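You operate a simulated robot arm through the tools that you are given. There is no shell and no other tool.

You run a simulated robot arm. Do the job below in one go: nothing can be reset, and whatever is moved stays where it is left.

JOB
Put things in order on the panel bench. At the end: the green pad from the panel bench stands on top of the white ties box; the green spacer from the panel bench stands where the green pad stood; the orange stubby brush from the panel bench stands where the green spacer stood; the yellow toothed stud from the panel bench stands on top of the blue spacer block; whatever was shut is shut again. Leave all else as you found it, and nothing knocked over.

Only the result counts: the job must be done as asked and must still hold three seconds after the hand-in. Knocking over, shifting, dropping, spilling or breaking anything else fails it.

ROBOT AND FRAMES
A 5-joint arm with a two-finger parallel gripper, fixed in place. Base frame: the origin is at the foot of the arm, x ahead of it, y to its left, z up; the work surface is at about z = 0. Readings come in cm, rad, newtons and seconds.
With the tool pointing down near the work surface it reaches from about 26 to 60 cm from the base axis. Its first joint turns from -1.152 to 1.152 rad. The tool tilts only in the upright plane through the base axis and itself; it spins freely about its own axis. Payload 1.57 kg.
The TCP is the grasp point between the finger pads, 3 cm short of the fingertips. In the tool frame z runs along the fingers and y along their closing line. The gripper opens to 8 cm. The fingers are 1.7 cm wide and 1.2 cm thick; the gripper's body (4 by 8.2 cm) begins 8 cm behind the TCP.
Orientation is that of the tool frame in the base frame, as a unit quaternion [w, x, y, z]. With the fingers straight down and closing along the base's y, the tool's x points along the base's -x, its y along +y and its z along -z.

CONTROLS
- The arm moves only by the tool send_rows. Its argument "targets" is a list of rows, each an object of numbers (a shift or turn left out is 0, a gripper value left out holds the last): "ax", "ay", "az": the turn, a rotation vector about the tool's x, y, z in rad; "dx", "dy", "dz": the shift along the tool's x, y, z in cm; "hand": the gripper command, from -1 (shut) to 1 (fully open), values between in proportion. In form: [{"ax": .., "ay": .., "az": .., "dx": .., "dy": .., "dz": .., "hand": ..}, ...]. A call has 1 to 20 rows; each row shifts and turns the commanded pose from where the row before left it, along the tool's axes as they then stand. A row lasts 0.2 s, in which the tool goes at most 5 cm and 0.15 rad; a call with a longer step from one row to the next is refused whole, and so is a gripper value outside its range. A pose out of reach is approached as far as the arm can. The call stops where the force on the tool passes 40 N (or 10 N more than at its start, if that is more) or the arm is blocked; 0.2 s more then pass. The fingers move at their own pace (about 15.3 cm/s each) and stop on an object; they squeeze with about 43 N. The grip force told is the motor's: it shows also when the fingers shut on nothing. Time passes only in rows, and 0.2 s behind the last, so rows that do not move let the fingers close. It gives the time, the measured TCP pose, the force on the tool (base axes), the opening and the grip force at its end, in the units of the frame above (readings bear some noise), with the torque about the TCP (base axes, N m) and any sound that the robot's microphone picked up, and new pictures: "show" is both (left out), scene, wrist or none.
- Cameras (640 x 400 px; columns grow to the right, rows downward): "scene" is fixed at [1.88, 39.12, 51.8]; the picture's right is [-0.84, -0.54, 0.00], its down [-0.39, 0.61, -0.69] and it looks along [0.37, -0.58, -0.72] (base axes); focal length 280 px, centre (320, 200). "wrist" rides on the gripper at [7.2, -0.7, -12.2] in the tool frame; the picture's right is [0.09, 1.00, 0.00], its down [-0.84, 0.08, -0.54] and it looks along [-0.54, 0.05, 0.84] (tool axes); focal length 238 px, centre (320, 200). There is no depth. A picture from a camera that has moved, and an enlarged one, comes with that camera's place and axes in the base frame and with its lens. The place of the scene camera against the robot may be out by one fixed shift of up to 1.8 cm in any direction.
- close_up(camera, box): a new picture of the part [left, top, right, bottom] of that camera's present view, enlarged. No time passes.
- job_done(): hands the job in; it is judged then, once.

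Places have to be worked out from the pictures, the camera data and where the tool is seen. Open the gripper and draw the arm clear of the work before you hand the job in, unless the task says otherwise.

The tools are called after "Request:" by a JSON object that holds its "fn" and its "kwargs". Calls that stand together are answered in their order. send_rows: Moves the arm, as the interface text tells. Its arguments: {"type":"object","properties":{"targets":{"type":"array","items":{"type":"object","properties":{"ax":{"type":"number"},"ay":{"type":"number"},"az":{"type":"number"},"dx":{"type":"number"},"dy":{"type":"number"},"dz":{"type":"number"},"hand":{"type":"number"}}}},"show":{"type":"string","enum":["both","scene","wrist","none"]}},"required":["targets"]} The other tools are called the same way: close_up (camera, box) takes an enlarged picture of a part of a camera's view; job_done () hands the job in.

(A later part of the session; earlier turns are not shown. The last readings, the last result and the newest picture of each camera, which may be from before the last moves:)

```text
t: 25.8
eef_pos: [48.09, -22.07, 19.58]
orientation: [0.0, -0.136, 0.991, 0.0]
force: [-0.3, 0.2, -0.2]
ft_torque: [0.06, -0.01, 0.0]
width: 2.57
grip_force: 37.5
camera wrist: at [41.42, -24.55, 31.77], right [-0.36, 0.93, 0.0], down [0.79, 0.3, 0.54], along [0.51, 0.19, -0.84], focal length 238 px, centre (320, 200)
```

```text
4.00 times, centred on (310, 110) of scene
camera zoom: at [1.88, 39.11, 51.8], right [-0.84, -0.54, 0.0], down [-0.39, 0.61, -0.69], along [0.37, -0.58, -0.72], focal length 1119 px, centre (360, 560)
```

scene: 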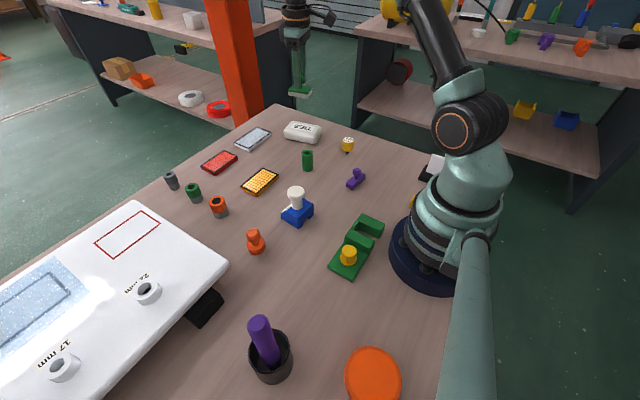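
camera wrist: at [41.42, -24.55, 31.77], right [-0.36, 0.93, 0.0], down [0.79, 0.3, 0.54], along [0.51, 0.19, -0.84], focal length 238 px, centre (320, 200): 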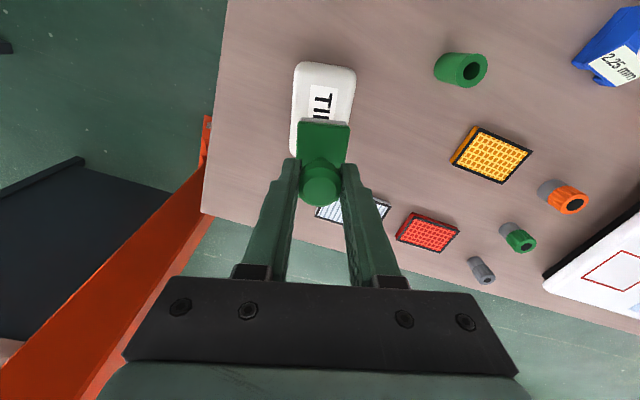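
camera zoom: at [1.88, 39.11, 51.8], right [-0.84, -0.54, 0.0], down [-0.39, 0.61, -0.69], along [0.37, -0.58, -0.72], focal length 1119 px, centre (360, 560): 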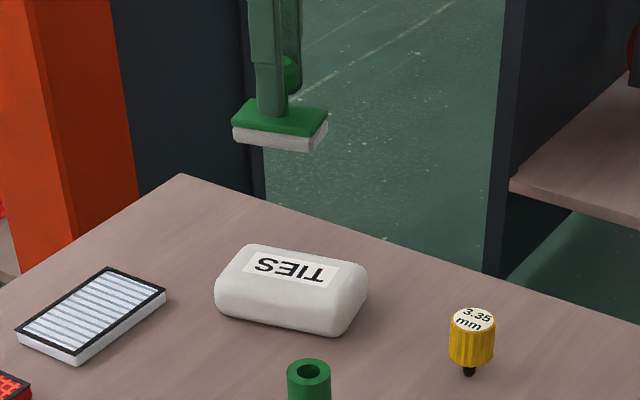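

Alignment over the box checks out (label end recomputed to within 0.1 cm). I lower to just above the box.

Request:
{"fn": "send_rows", "kwargs": {"targets": [{"dz": 1.5}, {"dz": 2}, {"dz": 2}, {"dz": 2}, {"dz": 1.5}, {"dz": 1}, {}], "show": "both"}}

Request:
{"fn": "close_up", "kwargs": {"camera": "scene", "box": [250, 80, 370, 180]}}

Request:
{"fn": "close_up", "kwargs": {"camera": "wrist", "box": [200, 60, 440, 260]}}

```text
t: 27.4
eef_pos: [48.03, -22.11, 9.61]
orientation: [0.001, -0.136, 0.991, 0.001]
force: [-0.4, 0.4, -0.8]
ft_torque: [-0.01, 0.0, 0.03]
width: 2.54
grip_force: 36.1
camera wrist: at [41.42, -24.6, 21.76], right [-0.36, 0.93, 0.0], down [0.79, 0.3, 0.54], along [0.51, 0.19, -0.84], focal length 238 px, centre (320, 200)
```

scene: 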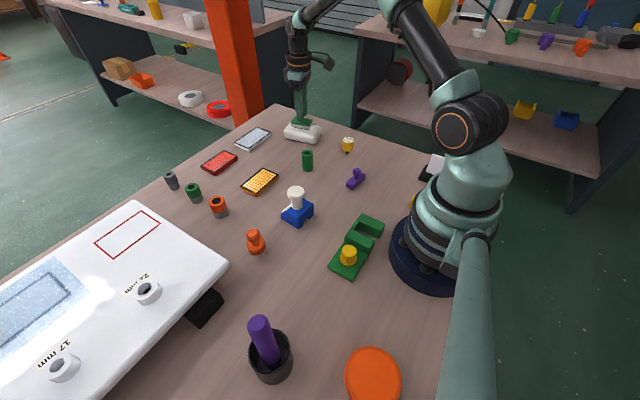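
wrist: 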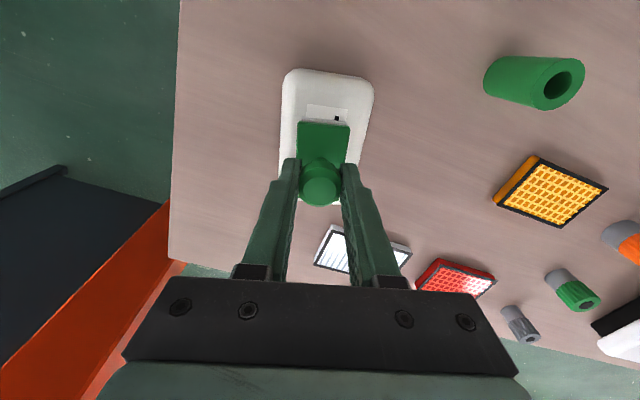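

```text
4.00 times, centred on (310, 130) of scene
camera zoom: at [1.88, 39.12, 51.8], right [-0.84, -0.54, 0.0], down [-0.39, 0.61, -0.69], along [0.37, -0.58, -0.72], focal length 1119 px, centre (360, 480)
```

zoom: 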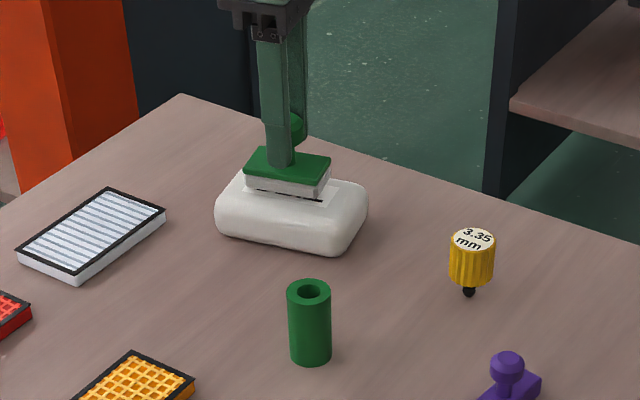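

```text
2.00 times, centred on (320, 160) of wrist
camera zoom: at [41.42, -24.6, 21.76], right [-0.36, 0.93, 0.0], down [0.79, 0.3, 0.54], along [0.51, 0.19, -0.84], focal length 477 px, centre (320, 280)
```

zoom: 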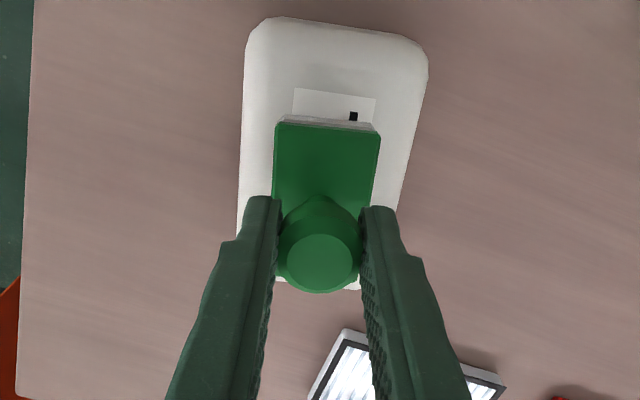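

The pad is centred about 1 cm above the box. I lower in small steps to feel contact.

Request:
{"fn": "send_rows", "kwargs": {"targets": [{"dz": 0.3}, {"dz": 0.3}, {"dz": 0.1}, {}], "show": "none"}}

Request:
{"fn": "send_rows", "kwargs": {"targets": [{"dz": 0.1}, {"dz": 0.1}, {}], "show": "none"}}

Request:
{"fn": "send_rows", "kwargs": {"targets": [{"dz": 0.1}, {}], "show": "both"}}

Request:
{"fn": "close_up", "kwargs": {"camera": "scene", "box": [250, 80, 370, 180]}}

```text
t: 28.4
eef_pos: [48.25, -22.01, 9.13]
orientation: [0.001, -0.136, 0.991, -0.001]
force: [-6.5, 0.8, 16.5]
ft_torque: [0.05, 0.41, -0.03]
width: 2.56
grip_force: 36.9
```

```text
t: 29.0
eef_pos: [48.35, -22.03, 8.99]
orientation: [0.001, -0.137, 0.991, 0.0]
force: [-1.5, -0.3, 4.2]
ft_torque: [0.03, 0.1, -0.01]
width: 2.56
grip_force: 36.9
stopped in row 3: the force on the tool passed its limit at 42 N (the readings are from after the stop); the commanded pose is now the measured one
```

```text
t: 29.6
eef_pos: [48.25, -22.09, 9.04]
orientation: [0.002, -0.136, 0.991, 0.0]
force: [-6.5, 5.0, 21.0]
ft_torque: [0.31, 0.36, 0.05]
width: 2.56
grip_force: 37.1
camera wrist: at [41.6, -24.58, 21.16], right [-0.36, 0.93, 0.0], down [0.78, 0.3, 0.54], along [0.51, 0.19, -0.84], focal length 238 px, centre (320, 200)
```

scene: 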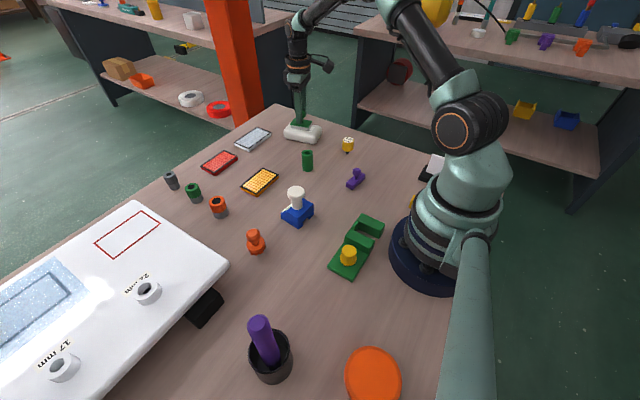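
wrist: 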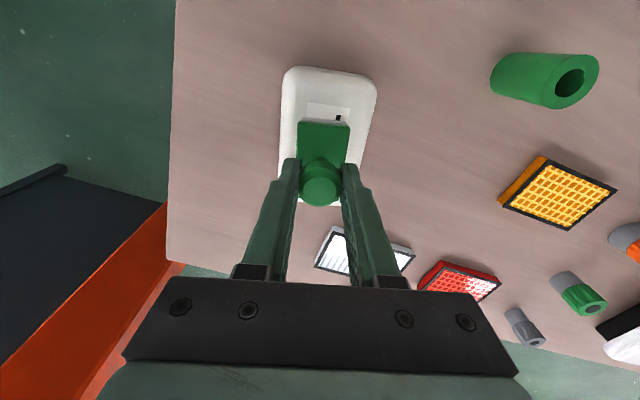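

```text
4.00 times, centred on (310, 130) of scene
camera zoom: at [1.87, 39.12, 51.8], right [-0.84, -0.54, 0.0], down [-0.39, 0.61, -0.69], along [0.37, -0.58, -0.72], focal length 1119 px, centre (360, 480)
```

zoom: 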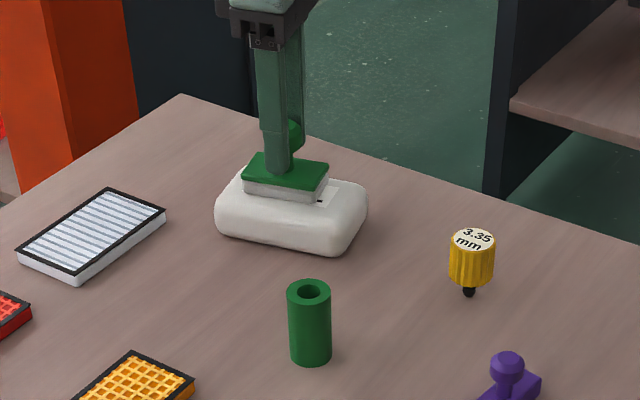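

Contact came at TCP z≈9.1, so the box top is ≈3.6 and the pad rests on it. I relieve the push slightly and open the fingers a little.

Request:
{"fn": "send_rows", "kwargs": {"targets": [{"dz": -0.1}, {"hand": -0.3}, {"hand": -0.1}, {"hand": 0.1}, {}], "show": "both"}}

Request:
{"fn": "close_up", "kwargs": {"camera": "wrist", "box": [200, 60, 440, 260]}}

Request:
{"fn": "close_up", "kwargs": {"camera": "scene", "box": [250, 80, 370, 180]}}

```text
t: 30.8
eef_pos: [48.35, -21.97, 8.93]
orientation: [0.002, -0.136, 0.991, -0.001]
force: [0.3, 0.1, 0.7]
ft_torque: [0.0, -0.02, 0.01]
width: 4.39
grip_force: 0.0
camera wrist: at [41.58, -24.56, 21.12], right [-0.36, 0.93, 0.0], down [0.78, 0.3, 0.54], along [0.51, 0.19, -0.84], focal length 238 px, centre (320, 200)
```

scene: 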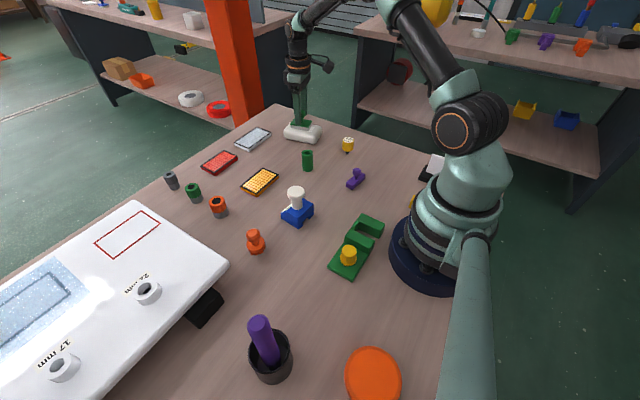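
wrist: 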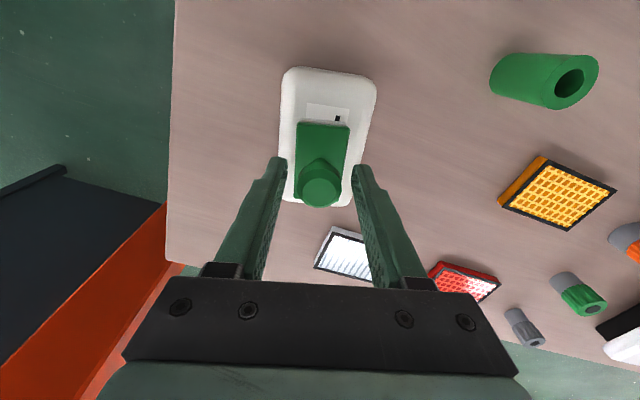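

```text
2.00 times, centred on (320, 160) of wrist
camera zoom: at [41.58, -24.56, 21.12], right [-0.36, 0.93, 0.0], down [0.78, 0.3, 0.54], along [0.51, 0.19, -0.84], focal length 477 px, centre (320, 280)
```

zoom: 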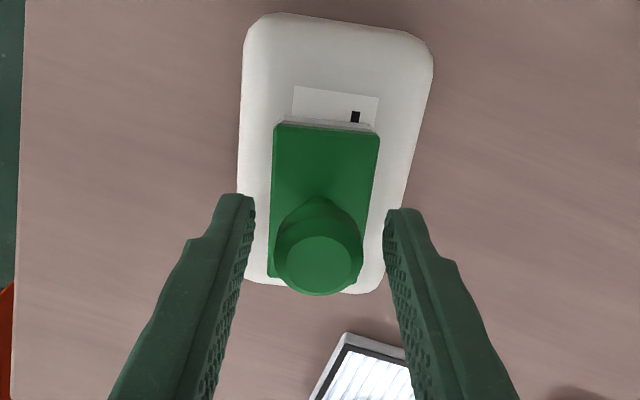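

```text
4.00 times, centred on (310, 130) of scene
camera zoom: at [1.88, 39.12, 51.8], right [-0.84, -0.54, 0.0], down [-0.39, 0.61, -0.69], along [0.37, -0.58, -0.72], focal length 1119 px, centre (360, 480)
```

zoom: 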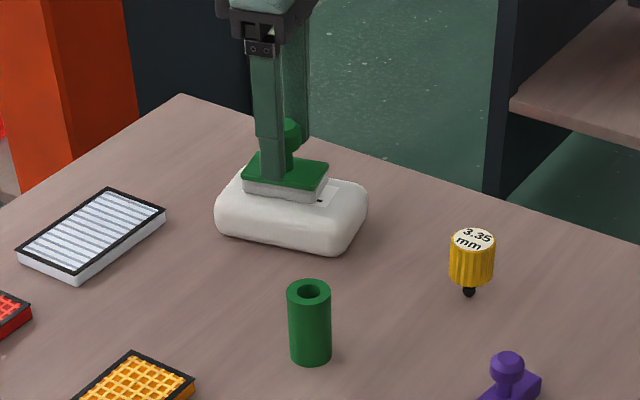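

The pad rests flat on the box, knob free. I open more and rise straight up, then inspect.

Request:
{"fn": "send_rows", "kwargs": {"targets": [{"dz": -0.5}, {"dz": -1}, {"dz": -2, "hand": 1}, {"dz": -2.5}, {"dz": -2.5}, {"dz": -2.5}, {}], "show": "both"}}

Request:
{"fn": "close_up", "kwargs": {"camera": "scene", "box": [250, 80, 370, 180]}}

Request:
{"fn": "close_up", "kwargs": {"camera": "wrist", "box": [220, 20, 540, 220]}}

```text
t: 32.4
eef_pos: [48.22, -22.09, 19.83]
orientation: [0.001, -0.135, 0.991, -0.001]
force: [0.0, 0.8, -0.5]
ft_torque: [0.02, -0.02, -0.02]
width: 8.01
grip_force: 0.1
camera wrist: at [41.5, -24.61, 31.99], right [-0.36, 0.93, 0.0], down [0.78, 0.3, 0.54], along [0.51, 0.19, -0.84], focal length 238 px, centre (320, 200)
```

scene: 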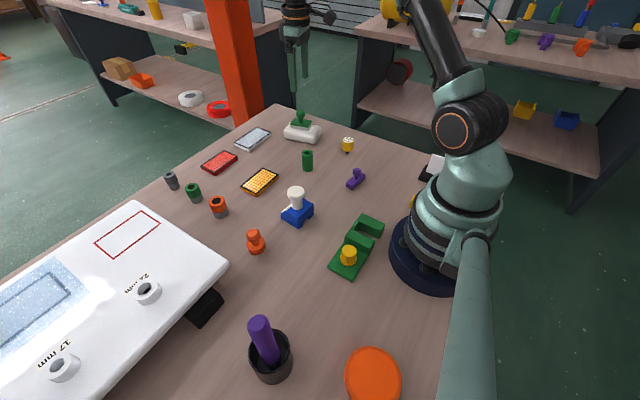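
wrist: 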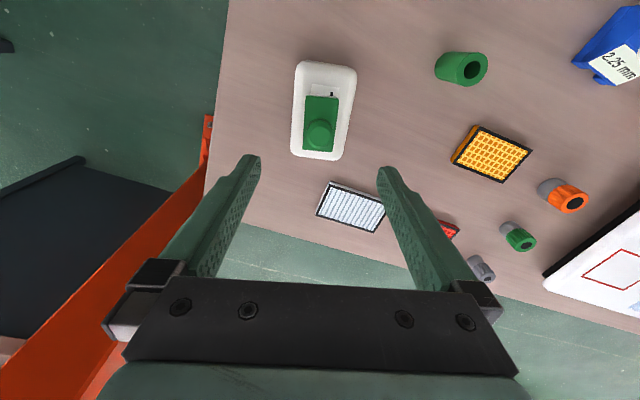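

```text
4.00 times, centred on (310, 130) of scene
camera zoom: at [1.88, 39.12, 51.8], right [-0.84, -0.54, 0.0], down [-0.39, 0.61, -0.69], along [0.37, -0.58, -0.72], focal length 1119 px, centre (360, 480)
```

zoom: 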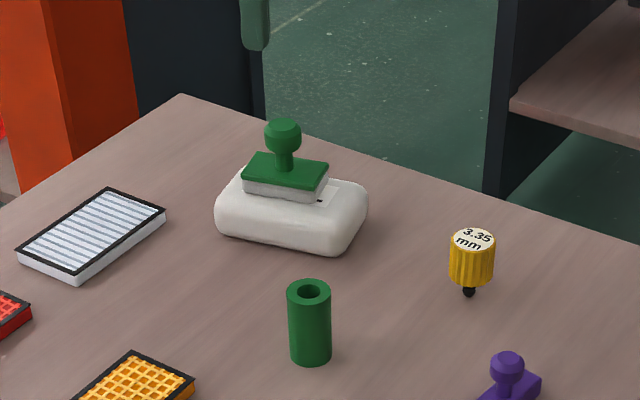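

```text
2.00 times, centred on (380, 120) of wrist
camera zoom: at [41.5, -24.61, 31.99], right [-0.36, 0.93, 0.0], down [0.78, 0.3, 0.54], along [0.51, 0.19, -0.84], focal length 477 px, centre (200, 360)
```

zoom: 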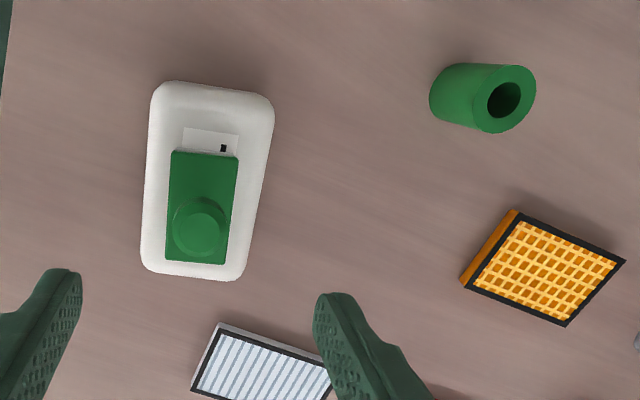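

Pad stands well on the ties box. Next the green tube, near (37.8, −10); I move above it to measure.

Request:
{"fn": "send_rows", "kwargs": {"targets": [{"dx": 1.35, "dy": 2.89}, {"dx": 1.35, "dy": 2.89}, {"dx": 1.35, "dy": 2.89}, {"dx": 1.35, "dy": 2.89}, {"dx": 1.35, "dy": 2.89}, {}], "show": "wrist"}}

Request:
{"fn": "close_up", "kwargs": {"camera": "wrist", "box": [240, 40, 400, 160]}}

```text
t: 33.8
eef_pos: [37.93, -9.76, 20.05]
orientation: [0.001, -0.135, 0.991, -0.001]
force: [-0.1, -0.1, 0.1]
ft_torque: [0.02, -0.04, -0.01]
width: 7.98
grip_force: 0.1
camera wrist: at [31.17, -12.32, 32.17], right [-0.36, 0.93, 0.0], down [0.78, 0.3, 0.54], along [0.51, 0.19, -0.84], focal length 238 px, centre (320, 200)
```

wrist: 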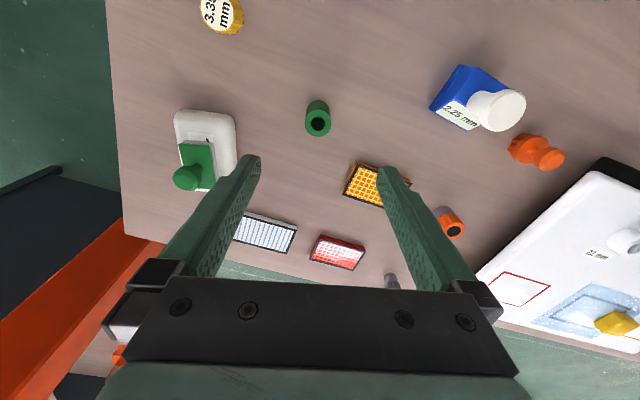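

```text
3.33 times, centred on (320, 100) of wrist
camera zoom: at [31.17, -12.32, 32.17], right [-0.36, 0.93, 0.0], down [0.78, 0.3, 0.54], along [0.51, 0.19, -0.84], focal length 794 px, centre (320, 533)
```

zoom: 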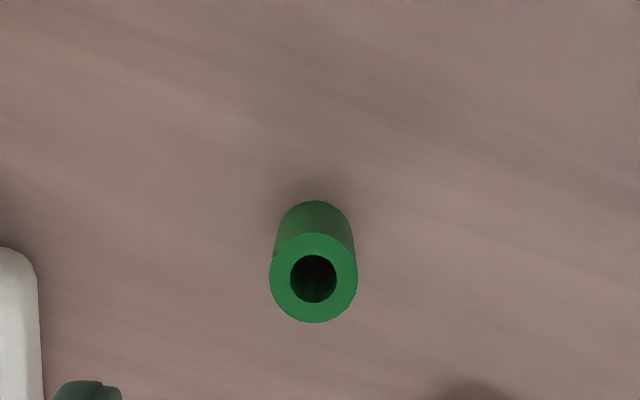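

The tube is at about (37.87, −9.98), 3 cm wide, 5.3 cm tall. I centre and descend around it to TCP z≈3.6.

Request:
{"fn": "send_rows", "kwargs": {"targets": [{"dx": 0.11, "dy": -0.23, "dz": 2}, {"dz": 3}, {"dz": 3}, {"dz": 3}, {"dz": 2.5}, {"dz": 1.5}, {"dz": 1}, {"dz": 0.45}, {}], "show": "both"}}

Request:
{"fn": "close_up", "kwargs": {"camera": "wrist", "box": [220, 80, 420, 240]}}

```text
t: 35.8
eef_pos: [37.91, -10.22, 3.52]
orientation: [0.001, -0.137, 0.991, 0.0]
force: [-0.4, 0.3, -0.6]
ft_torque: [-0.03, -0.01, -0.01]
width: 8.01
grip_force: 0.1
camera wrist: at [31.19, -12.67, 15.64], right [-0.36, 0.93, 0.0], down [0.78, 0.3, 0.54], along [0.51, 0.19, -0.84], focal length 238 px, centre (320, 200)
```

scene: 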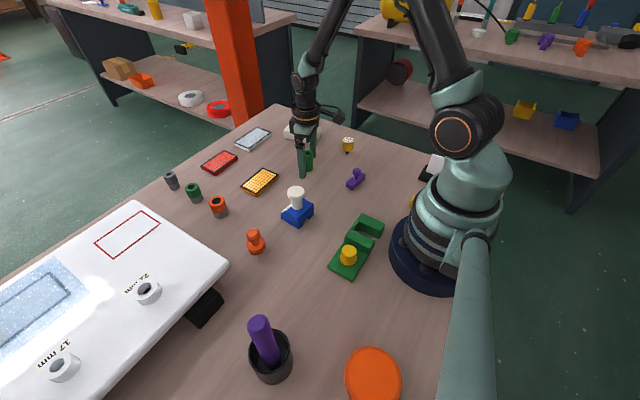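
wrist: 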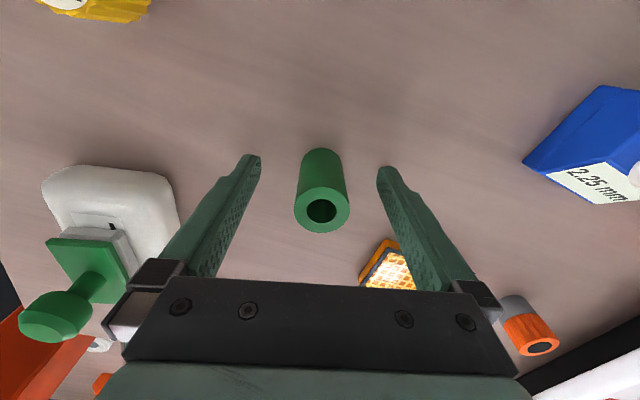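

```text
2.50 times, centred on (320, 160) of wrist
camera zoom: at [31.19, -12.67, 15.64], right [-0.36, 0.93, 0.0], down [0.78, 0.3, 0.54], along [0.51, 0.19, -0.84], focal length 596 px, centre (320, 300)
```

zoom: 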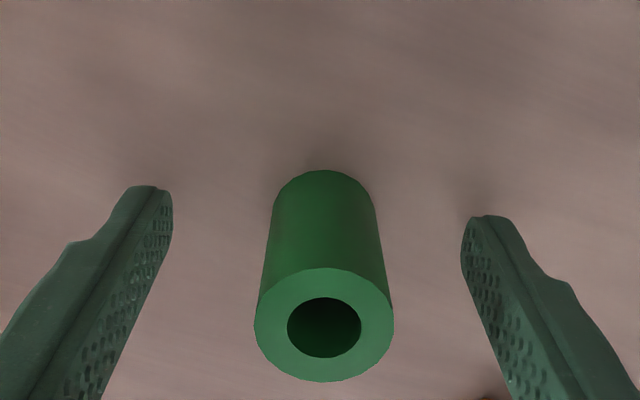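

The tube stands centred between the fingers. I close on it and check.

Request:
{"fn": "send_rows", "kwargs": {"targets": [{"hand": 0.0}, {"hand": -0.2}, {"hand": -1}, {"hand": -1}, {"hand": -1}], "show": "none"}}

```text
t: 37.0
eef_pos: [37.88, -10.07, 3.54]
orientation: [0.002, -0.136, 0.991, -0.001]
force: [-0.7, -0.8, 0.8]
ft_torque: [0.0, 0.03, 0.02]
width: 2.89
grip_force: 38.4
```

Held at 2.89 cm. I lift it and turn the tool back to the earlier heading.

Request:
{"fn": "send_rows", "kwargs": {"targets": [{"dz": -1}, {"dz": -2}, {"dz": -2.5}, {"dz": -2.5}, {"dz": -3}, {"dz": -3}, {"dz": -2.5}, {"az": -0.1444}, {"az": -0.1444}, {"az": -0.1444}, {"az": -0.1444}, {"az": -0.1444}, {"az": -0.1444}, {"az": -0.1444}, {"az": -0.1444}, {"az": -0.1444}, {}], "show": "both"}}

```text
t: 40.6
eef_pos: [37.91, -10.21, 19.9]
orientation: [0.0, 0.708, -0.706, 0.001]
force: [0.1, 0.0, -0.1]
ft_torque: [0.0, 0.0, 0.01]
width: 2.88
grip_force: 38.9
camera wrist: at [38.57, -17.34, 32.13], right [-1.0, -0.1, 0.0], down [-0.08, 0.84, 0.54], along [-0.05, 0.54, -0.84], focal length 238 px, centre (320, 200)
```

scene: 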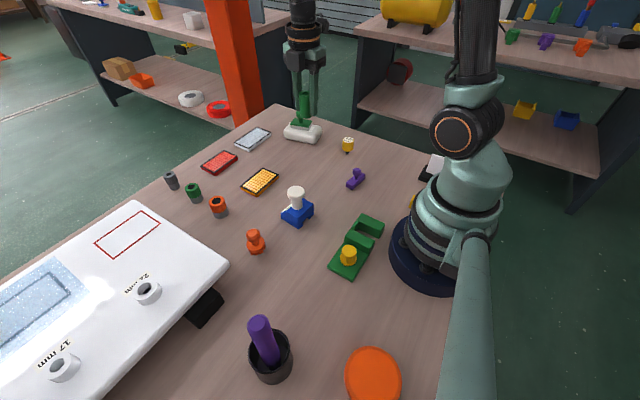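
wrist: 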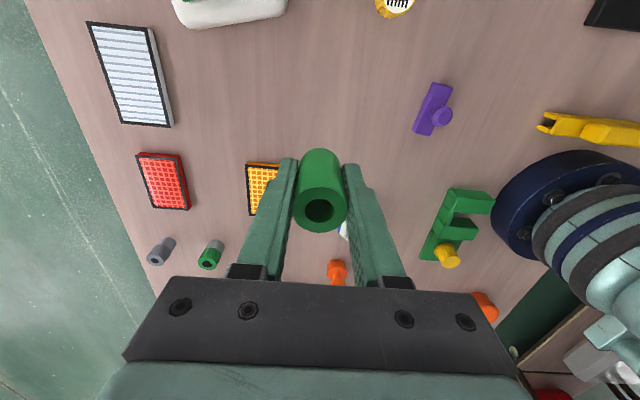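

Tube is held upright. I carry it at height to the pad's former spot (20.05, 23.85).

Request:
{"fn": "send_rows", "kwargs": {"targets": [{"dx": -1.42, "dy": 0.74}, {"dx": -2.83, "dy": 1.483}, {"dx": -2.83, "dy": 1.483}, {"dx": -2.83, "dy": 1.483}, {"dx": -2.83, "dy": 1.483}, {"dx": -2.83, "dy": 1.483}, {"dx": -2.83, "dy": 1.483}, {"dx": -2.83, "dy": 1.483}, {"dx": -2.83, "dy": 1.483}, {"dx": -2.83, "dy": 1.483}, {"dx": -2.83, "dy": 1.483}, {"dx": -2.83, "dy": 1.483}, {"dx": -1.42, "dy": 0.74}, {}], "show": "both"}}

```text
t: 43.6
eef_pos: [20.17, 23.86, 19.96]
orientation: [0.0, -0.706, 0.708, 0.0]
force: [0.1, -0.3, -0.6]
ft_torque: [0.03, -0.03, 0.01]
width: 2.88
grip_force: 38.6
camera wrist: at [20.75, 16.67, 32.08], right [-1.0, -0.09, 0.0], down [-0.08, 0.84, 0.54], along [-0.05, 0.54, -0.84], focal length 238 px, centre (320, 200)
```

scene: 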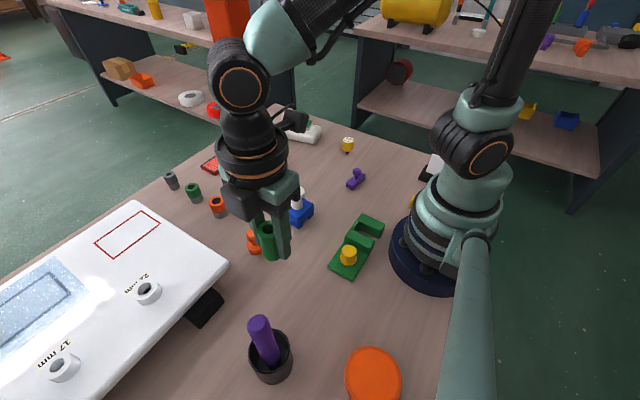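
wrist: 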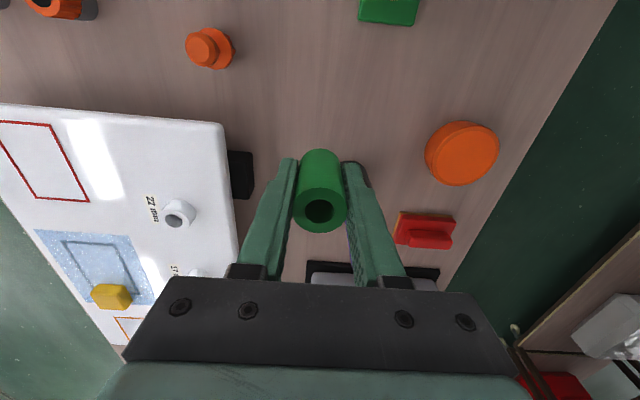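

Position over the spot is right (20.1, 23.87). I lower to just above the surface.

Request:
{"fn": "send_rows", "kwargs": {"targets": [{"dz": 2}, {"dz": 3}, {"dz": 3}, {"dz": 3}, {"dz": 2}, {"dz": 1.5}, {"dz": 1}, {"dz": 0.6}, {}], "show": "both"}}

Request:
{"fn": "close_up", "kwargs": {"camera": "scene", "box": [230, 220, 350, 330]}}

```text
t: 45.6
eef_pos: [20.13, 23.76, 3.74]
orientation: [-0.001, 0.708, -0.706, 0.0]
force: [0.1, -0.6, -0.8]
ft_torque: [-0.01, 0.05, 0.0]
width: 2.89
grip_force: 38.8
camera wrist: at [20.77, 16.65, 15.99], right [-1.0, -0.09, 0.0], down [-0.08, 0.84, 0.54], along [-0.05, 0.54, -0.84], focal length 238 px, centre (320, 200)
```

scene: 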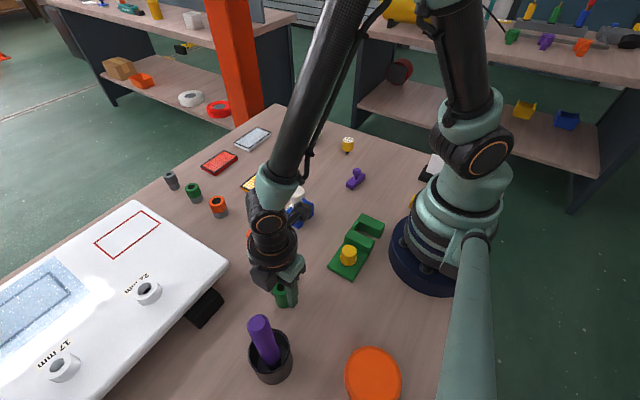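
wrist: 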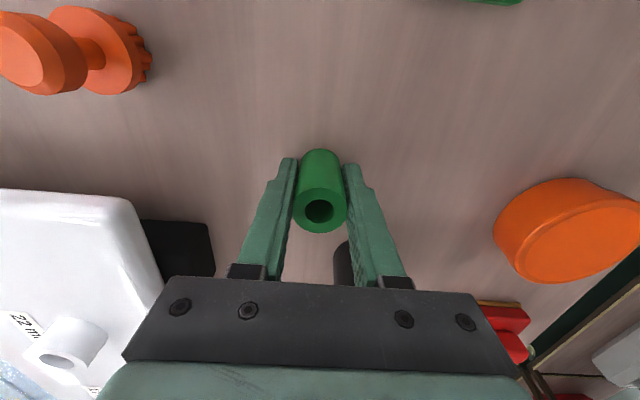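

```text
3.64 times, centred on (290, 275) of scene
camera zoom: at [1.88, 39.12, 51.8], right [-0.84, -0.54, 0.0], down [-0.39, 0.61, -0.69], along [0.37, -0.58, -0.72], focal length 1018 px, centre (429, -73)
```

zoom: 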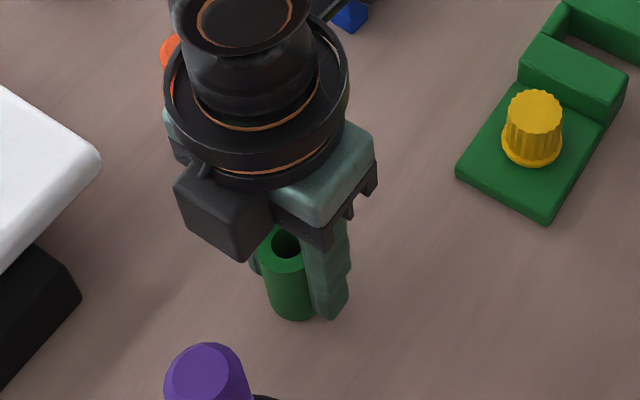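

Still just off the surface (z≈3.8). I lower the last two millimetres gently.

Request:
{"fn": "send_rows", "kwargs": {"targets": [{"dz": 0.1}, {"dz": 0.06}, {}], "show": "none"}}

```text
t: 46.4
eef_pos: [19.99, 23.69, 3.65]
orientation: [0.0, 0.708, -0.707, 0.0]
force: [0.1, -0.1, -0.5]
ft_torque: [-0.01, -0.02, 0.0]
width: 2.89
grip_force: 38.6
```

Request:
{"fn": "send_rows", "kwargs": {"targets": [{"dz": 0.06}, {}], "show": "none"}}

```text
t: 47.0
eef_pos: [19.95, 23.75, 3.62]
orientation: [-0.001, 0.708, -0.706, -0.001]
force: [-0.4, 0.6, -0.9]
ft_torque: [-0.01, 0.03, -0.01]
width: 2.89
grip_force: 38.8
```

No contact yet at 3.62; I continue in half-millimetre steps.

Request:
{"fn": "send_rows", "kwargs": {"targets": [{"dz": 0.06}, {}], "show": "none"}}

```text
t: 47.6
eef_pos: [20.12, 23.71, 3.59]
orientation: [0.0, 0.708, -0.706, -0.001]
force: [0.5, -0.6, -0.6]
ft_torque: [-0.02, 0.01, 0.01]
width: 2.84
grip_force: 39.0
```

Request:
{"fn": "send_rows", "kwargs": {"targets": [{"dz": 0.06}, {}], "show": "none"}}

```text
t: 48.2
eef_pos: [20.14, 23.74, 3.57]
orientation: [0.0, 0.708, -0.706, 0.0]
force: [0.2, -0.1, -0.8]
ft_torque: [-0.01, -0.04, 0.0]
width: 2.9
grip_force: 38.9
```

Still no contact force; another small step.

Request:
{"fn": "send_rows", "kwargs": {"targets": [{"dz": 0.08}, {}], "show": "wrist"}}

```text
t: 48.8
eef_pos: [20.04, 23.61, 3.37]
orientation: [-0.001, 0.708, -0.707, 0.0]
force: [-4.7, -0.2, 17.0]
ft_torque: [0.04, 0.09, 0.01]
width: 2.88
grip_force: 38.7
camera wrist: at [20.8, 16.58, 15.65], right [-1.0, -0.09, 0.0], down [-0.08, 0.84, 0.54], along [-0.05, 0.54, -0.84], focal length 238 px, centre (320, 200)
```

wrist: 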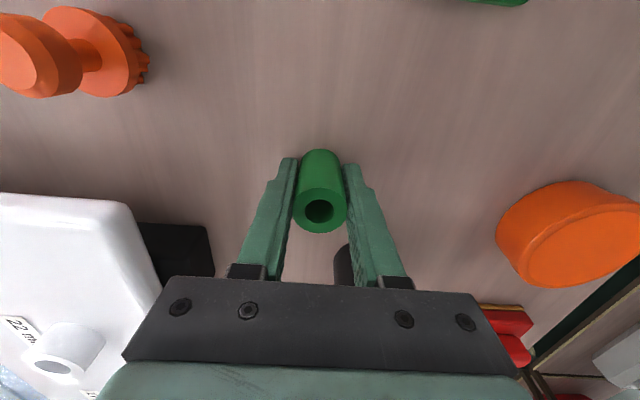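

Contact felt (17 N): the tube stands on the surface. I ease off, open the fingers and check it stands.

Request:
{"fn": "send_rows", "kwargs": {"targets": [{"dz": -0.06}, {"hand": -0.2}, {"hand": 0.1}, {"hand": 0.5}, {"hand": 1}, {}], "show": "both"}}

Request:
{"fn": "close_up", "kwargs": {"camera": "wrist", "box": [220, 80, 420, 240]}}

```text
t: 50.2
eef_pos: [19.98, 23.78, 3.52]
orientation: [0.0, 0.708, -0.707, 0.0]
force: [0.3, 0.6, 0.8]
ft_torque: [0.0, 0.01, -0.03]
width: 8.01
grip_force: 0.1
camera wrist: at [20.8, 16.59, 15.65], right [-1.0, -0.09, 0.0], down [-0.08, 0.84, 0.54], along [-0.05, 0.54, -0.84], focal length 238 px, centre (320, 200)
```

scene: 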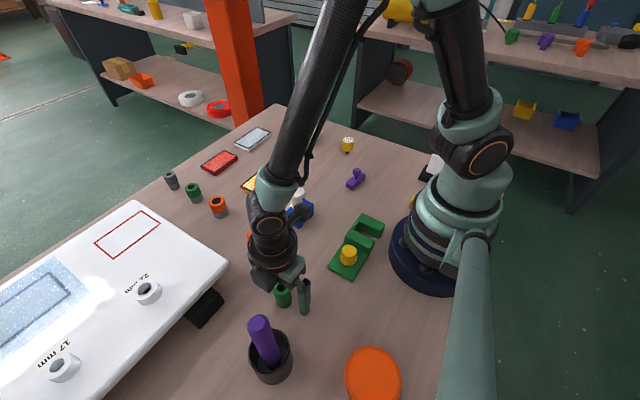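
wrist: 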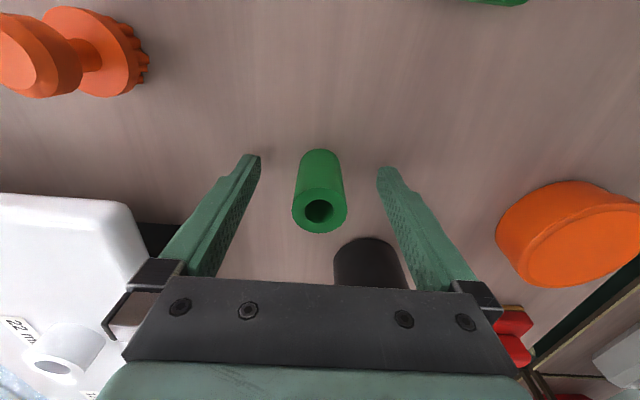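

```text
2.50 times, centred on (320, 160) of wrist
camera zoom: at [20.8, 16.59, 15.65], right [-1.0, -0.09, 0.0], down [-0.08, 0.84, 0.54], along [-0.05, 0.54, -0.84], focal length 596 px, centre (320, 300)
```

zoom: 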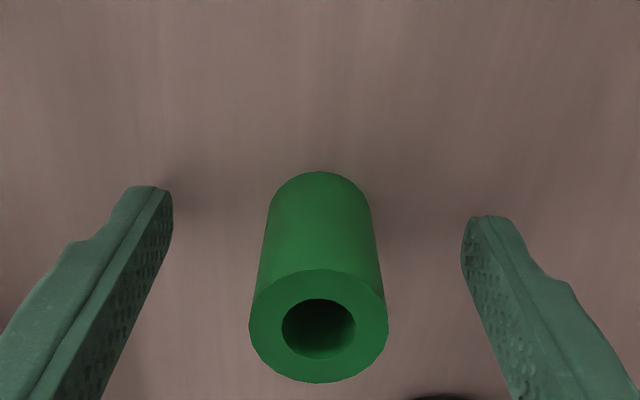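

The tube stands upright at ≈ (20.1, 23.9). I rise and move over the orange brush near (32, 18.5).

Request:
{"fn": "send_rows", "kwargs": {"targets": [{"dz": -1}, {"dz": -2}, {"dz": -3}, {"dz": -3}, {"dz": -3}, {"dz": -2.5}, {"dz": -2}, {"dx": 1.8, "dy": -3.9}, {"dx": 1.8, "dy": -4}, {"dx": 1.8, "dy": -4}, {}], "show": "both"}}

Request:
{"fn": "close_up", "kwargs": {"camera": "wrist", "box": [240, 40, 400, 160]}}

Request:
{"fn": "close_up", "kwargs": {"camera": "scene", "box": [230, 220, 350, 330]}}

```text
t: 52.6
eef_pos: [31.86, 18.4, 19.95]
orientation: [0.0, 0.708, -0.706, 0.0]
force: [-0.1, -0.8, 0.7]
ft_torque: [0.0, 0.0, 0.03]
width: 8.0
grip_force: 0.1
camera wrist: at [32.58, 11.18, 32.08], right [-1.0, -0.09, 0.0], down [-0.08, 0.84, 0.54], along [-0.05, 0.54, -0.84], focal length 238 px, centre (320, 200)
```

scene: 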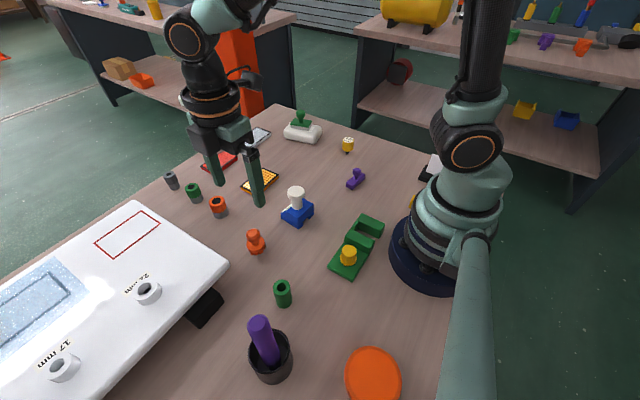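
wrist: 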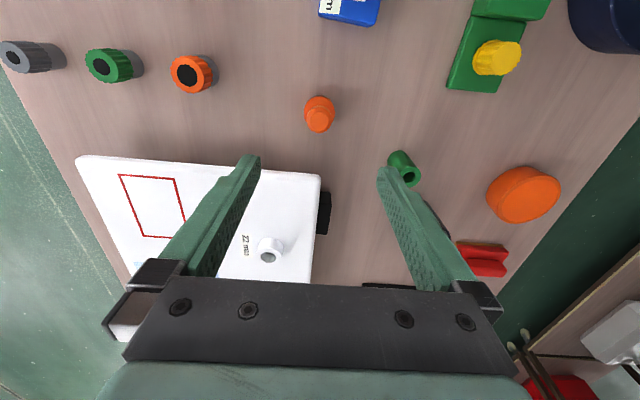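

```text
3.33 times, centred on (320, 100) of wrist
camera zoom: at [32.58, 11.18, 32.08], right [-1.0, -0.09, 0.0], down [-0.08, 0.84, 0.54], along [-0.05, 0.54, -0.84], focal length 794 px, centre (320, 533)
```

zoom: 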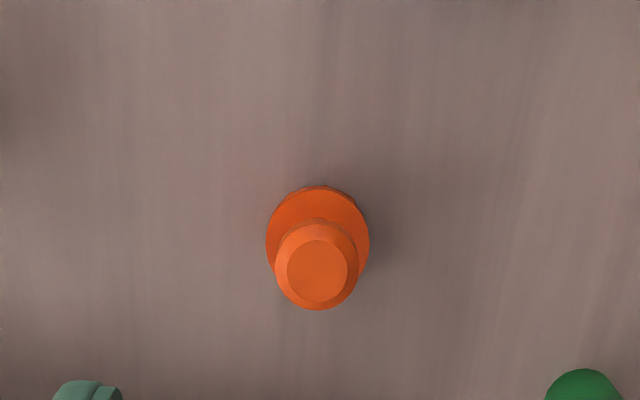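

```text
3.64 times, centred on (290, 275) of scene
camera zoom: at [1.89, 39.11, 51.8], right [-0.84, -0.54, 0.0], down [-0.39, 0.61, -0.69], along [0.37, -0.58, -0.72], focal length 1018 px, centre (429, -73)
```

zoom: 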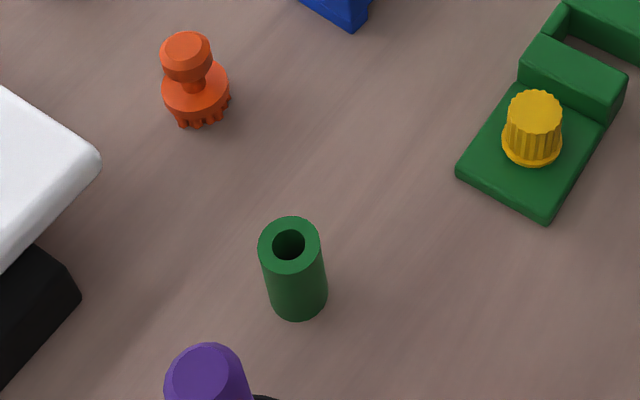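

Spacer stands where the pad was. The brush works out to ≈ (32.06, 17.7), disc 3.8 cm, knob 2.7 cm wide; I centre and descend partway for a height check.

Request:
{"fn": "send_rows", "kwargs": {"targets": [{"dx": 0.68, "dy": -0.18, "dz": 2}, {"dz": 3}, {"dz": 3}, {"dz": 2}, {}], "show": "both"}}

Request:
{"fn": "close_up", "kwargs": {"camera": "wrist", "box": [220, 60, 420, 220]}}

Request:
{"fn": "close_up", "kwargs": {"camera": "scene", "box": [200, 170, 320, 280]}}

```text
t: 53.8
eef_pos: [32.16, 17.62, 9.94]
orientation: [-0.001, 0.708, -0.707, 0.001]
force: [0.6, -0.4, 0.0]
ft_torque: [-0.01, -0.02, 0.01]
width: 8.01
grip_force: 0.0
camera wrist: at [32.87, 10.47, 22.08], right [-1.0, -0.09, 0.0], down [-0.08, 0.84, 0.54], along [-0.05, 0.54, -0.84], focal length 238 px, centre (320, 200)
```

scene: 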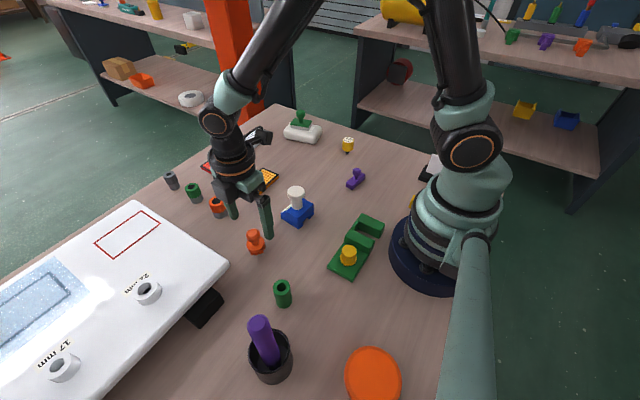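
wrist: 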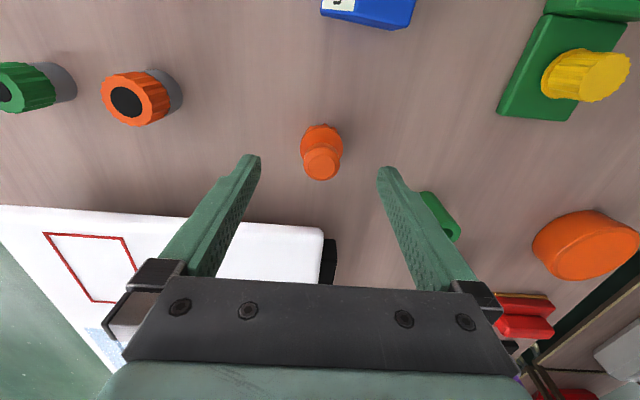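

```text
2.50 times, centred on (320, 140) of wrist
camera zoom: at [32.87, 10.47, 22.08], right [-1.0, -0.09, 0.0], down [-0.08, 0.84, 0.54], along [-0.05, 0.54, -0.84], focal length 596 px, centre (320, 350)
```

zoom: 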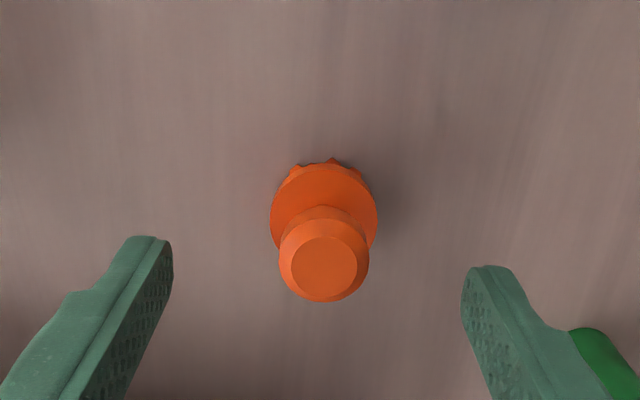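

```text
3.64 times, centred on (260, 225) of scene
camera zoom: at [1.88, 39.12, 51.8], right [-0.84, -0.54, 0.0], down [-0.39, 0.61, -0.69], along [0.37, -0.58, -0.72], focal length 1018 px, centre (538, 109)
```

zoom: 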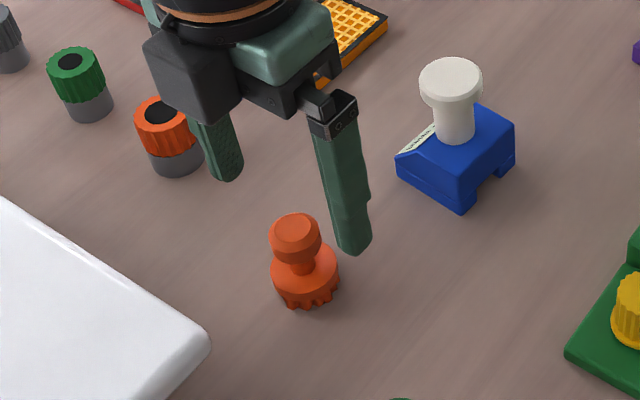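

The two views give brush centre ≈ (32.03, 17.8), disc top ≈ 2.2, knob top ≈ 5.6. I go to TCP z≈5.7 (tips 2.7, above the disc).

Request:
{"fn": "send_rows", "kwargs": {"targets": [{"dx": -0.13, "dy": 0.14, "dz": 1.5}, {"dz": 1.5}, {"dz": 1.2}, {}], "show": "both"}}

Request:
{"fn": "close_up", "kwargs": {"camera": "wrist", "box": [220, 80, 420, 240]}}

Request:
{"fn": "close_up", "kwargs": {"camera": "scene", "box": [200, 170, 320, 280]}}

```text
t: 54.8
eef_pos: [31.93, 17.8, 5.88]
orientation: [0.0, 0.708, -0.706, 0.001]
force: [0.1, 0.1, -0.4]
ft_torque: [-0.05, 0.0, 0.0]
width: 8.01
grip_force: 0.1
camera wrist: at [32.69, 10.7, 18.01], right [-1.0, -0.09, 0.0], down [-0.08, 0.84, 0.54], along [-0.05, 0.54, -0.84], focal length 238 px, centre (320, 200)
```

scene: 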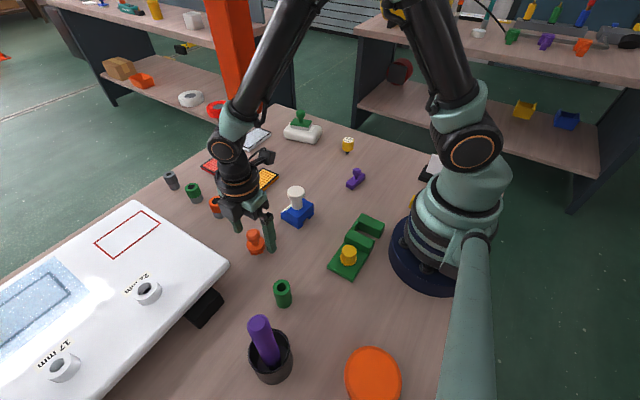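
wrist: 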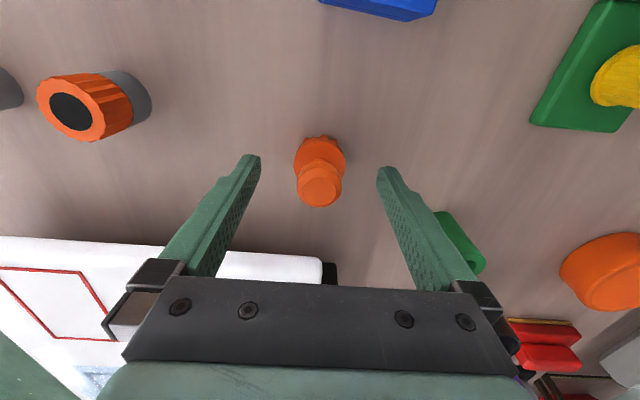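

```text
2.50 times, centred on (320, 160) of wrist
camera zoom: at [32.69, 10.7, 18.01], right [-1.0, -0.09, 0.0], down [-0.08, 0.84, 0.54], along [-0.05, 0.54, -0.84], focal length 596 px, centre (320, 300)
```

zoom: 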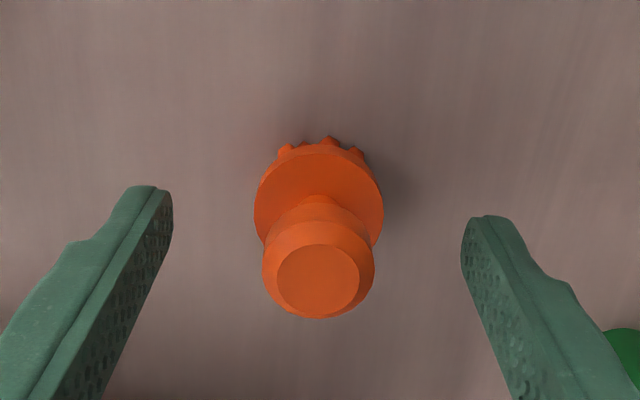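

```text
3.64 times, centred on (260, 225) of scene
camera zoom: at [1.88, 39.12, 51.8], right [-0.84, -0.54, 0.0], down [-0.39, 0.61, -0.69], along [0.37, -0.58, -0.72], focal length 1018 px, centre (538, 109)
```

zoom: 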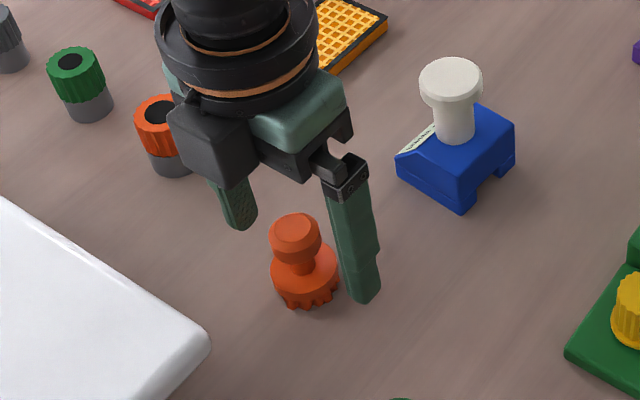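

The brush knob is centred between the fingers, tips clear of the disc. I close on the knob.

Request:
{"fn": "send_rows", "kwargs": {"targets": [{"hand": 0.0}, {"hand": -0.2}, {"hand": -1}, {"hand": -1}, {"hand": -1}], "show": "wrist"}}

Request:
{"fn": "close_up", "kwargs": {"camera": "wrist", "box": [220, 80, 420, 240]}}

```text
t: 56.0
eef_pos: [31.98, 17.87, 5.84]
orientation: [0.0, 0.708, -0.706, 0.0]
force: [-1.2, -0.2, 0.9]
ft_torque: [-0.02, 0.0, 0.05]
width: 2.58
grip_force: 36.2
camera wrist: at [32.68, 10.69, 18.03], right [-1.0, -0.09, 0.0], down [-0.08, 0.84, 0.54], along [-0.05, 0.54, -0.84], focal length 238 px, centre (320, 200)
```

wrist: 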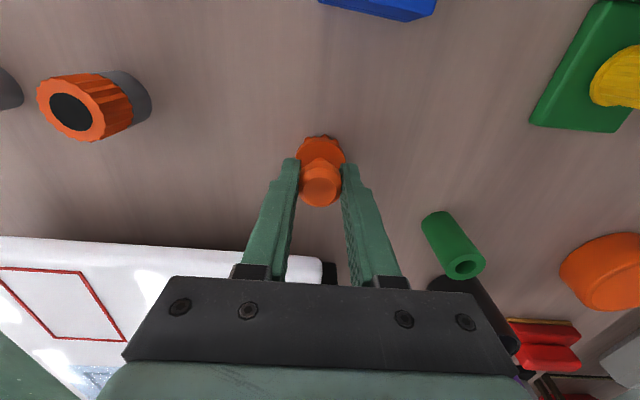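

```text
2.50 times, centred on (320, 160) of wrist
camera zoom: at [32.68, 10.69, 18.03], right [-1.0, -0.09, 0.0], down [-0.08, 0.84, 0.54], along [-0.05, 0.54, -0.84], focal length 596 px, centre (320, 300)
```

zoom: 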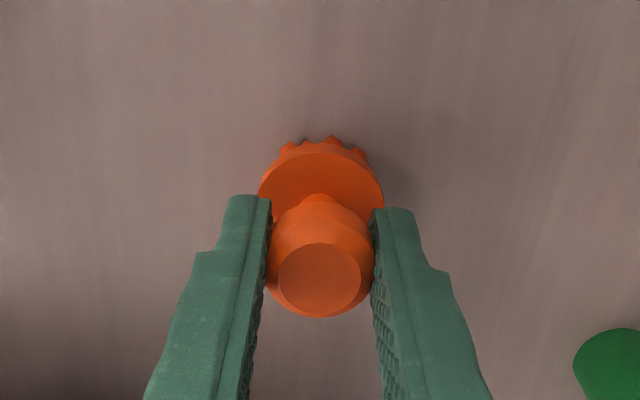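

Gripped at 2.58 cm. I lift the brush and carry it to the spacer's former spot (37.87, −9.98).

Request:
{"fn": "send_rows", "kwargs": {"targets": [{"dz": -1}, {"dz": -2}, {"dz": -3}, {"dz": -3}, {"dz": -3}, {"dz": -2.2}, {"dx": 1.39, "dy": -0.295}, {"dx": 2.78, "dy": -0.59}, {"dx": 2.78, "dy": -0.59}, {"dx": 2.78, "dy": -0.59}, {"dx": 2.78, "dy": -0.59}, {"dx": 2.78, "dy": -0.59}, {"dx": 2.78, "dy": -0.59}, {"dx": 2.78, "dy": -0.59}, {"dx": 2.78, "dy": -0.59}, {"dx": 2.78, "dy": -0.59}, {"dx": 1.39, "dy": -0.295}, {}], "show": "both"}}

Request:
{"fn": "close_up", "kwargs": {"camera": "wrist", "box": [220, 80, 420, 240]}}

```text
t: 59.8
eef_pos: [37.84, -10.1, 20.02]
orientation: [-0.001, 0.708, -0.706, 0.0]
force: [-0.2, 0.9, -0.2]
ft_torque: [0.0, 0.0, 0.01]
width: 2.6
grip_force: 37.1
camera wrist: at [38.46, -17.24, 32.22], right [-1.0, -0.09, 0.0], down [-0.08, 0.84, 0.54], along [-0.05, 0.54, -0.84], focal length 238 px, centre (320, 200)
```

scene: 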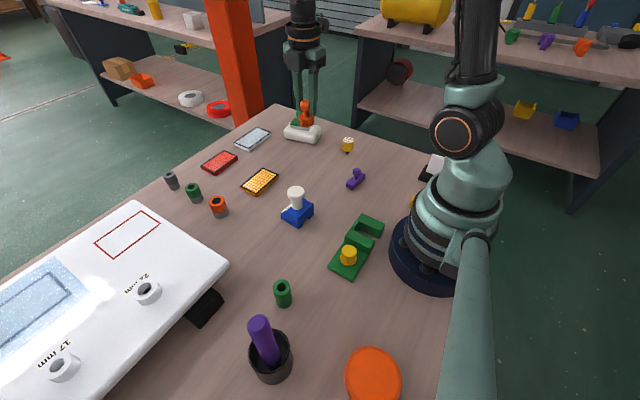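
wrist: 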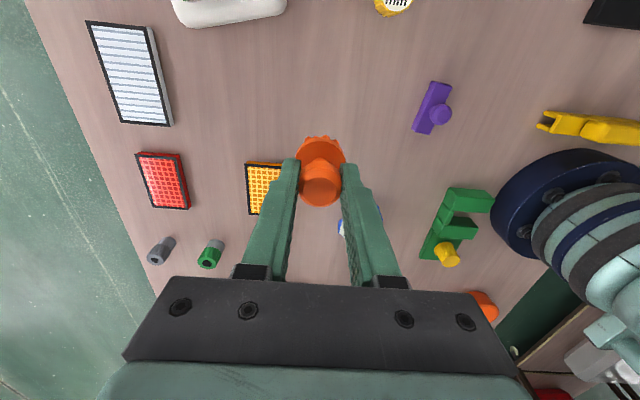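

```text
2.50 times, centred on (320, 160) of wrist
camera zoom: at [38.46, -17.24, 32.22], right [-1.0, -0.09, 0.0], down [-0.08, 0.84, 0.54], along [-0.05, 0.54, -0.84], focal length 596 px, centre (320, 300)
```

zoom: 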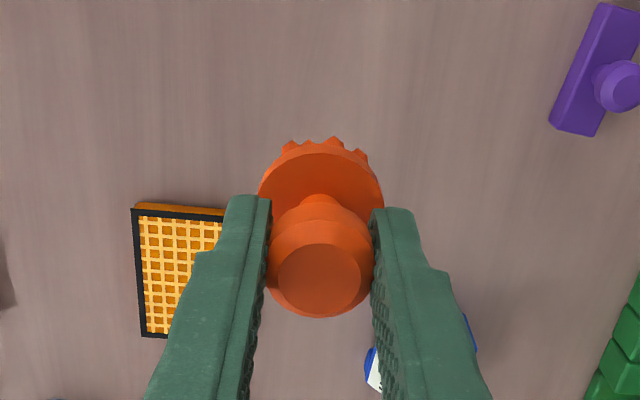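

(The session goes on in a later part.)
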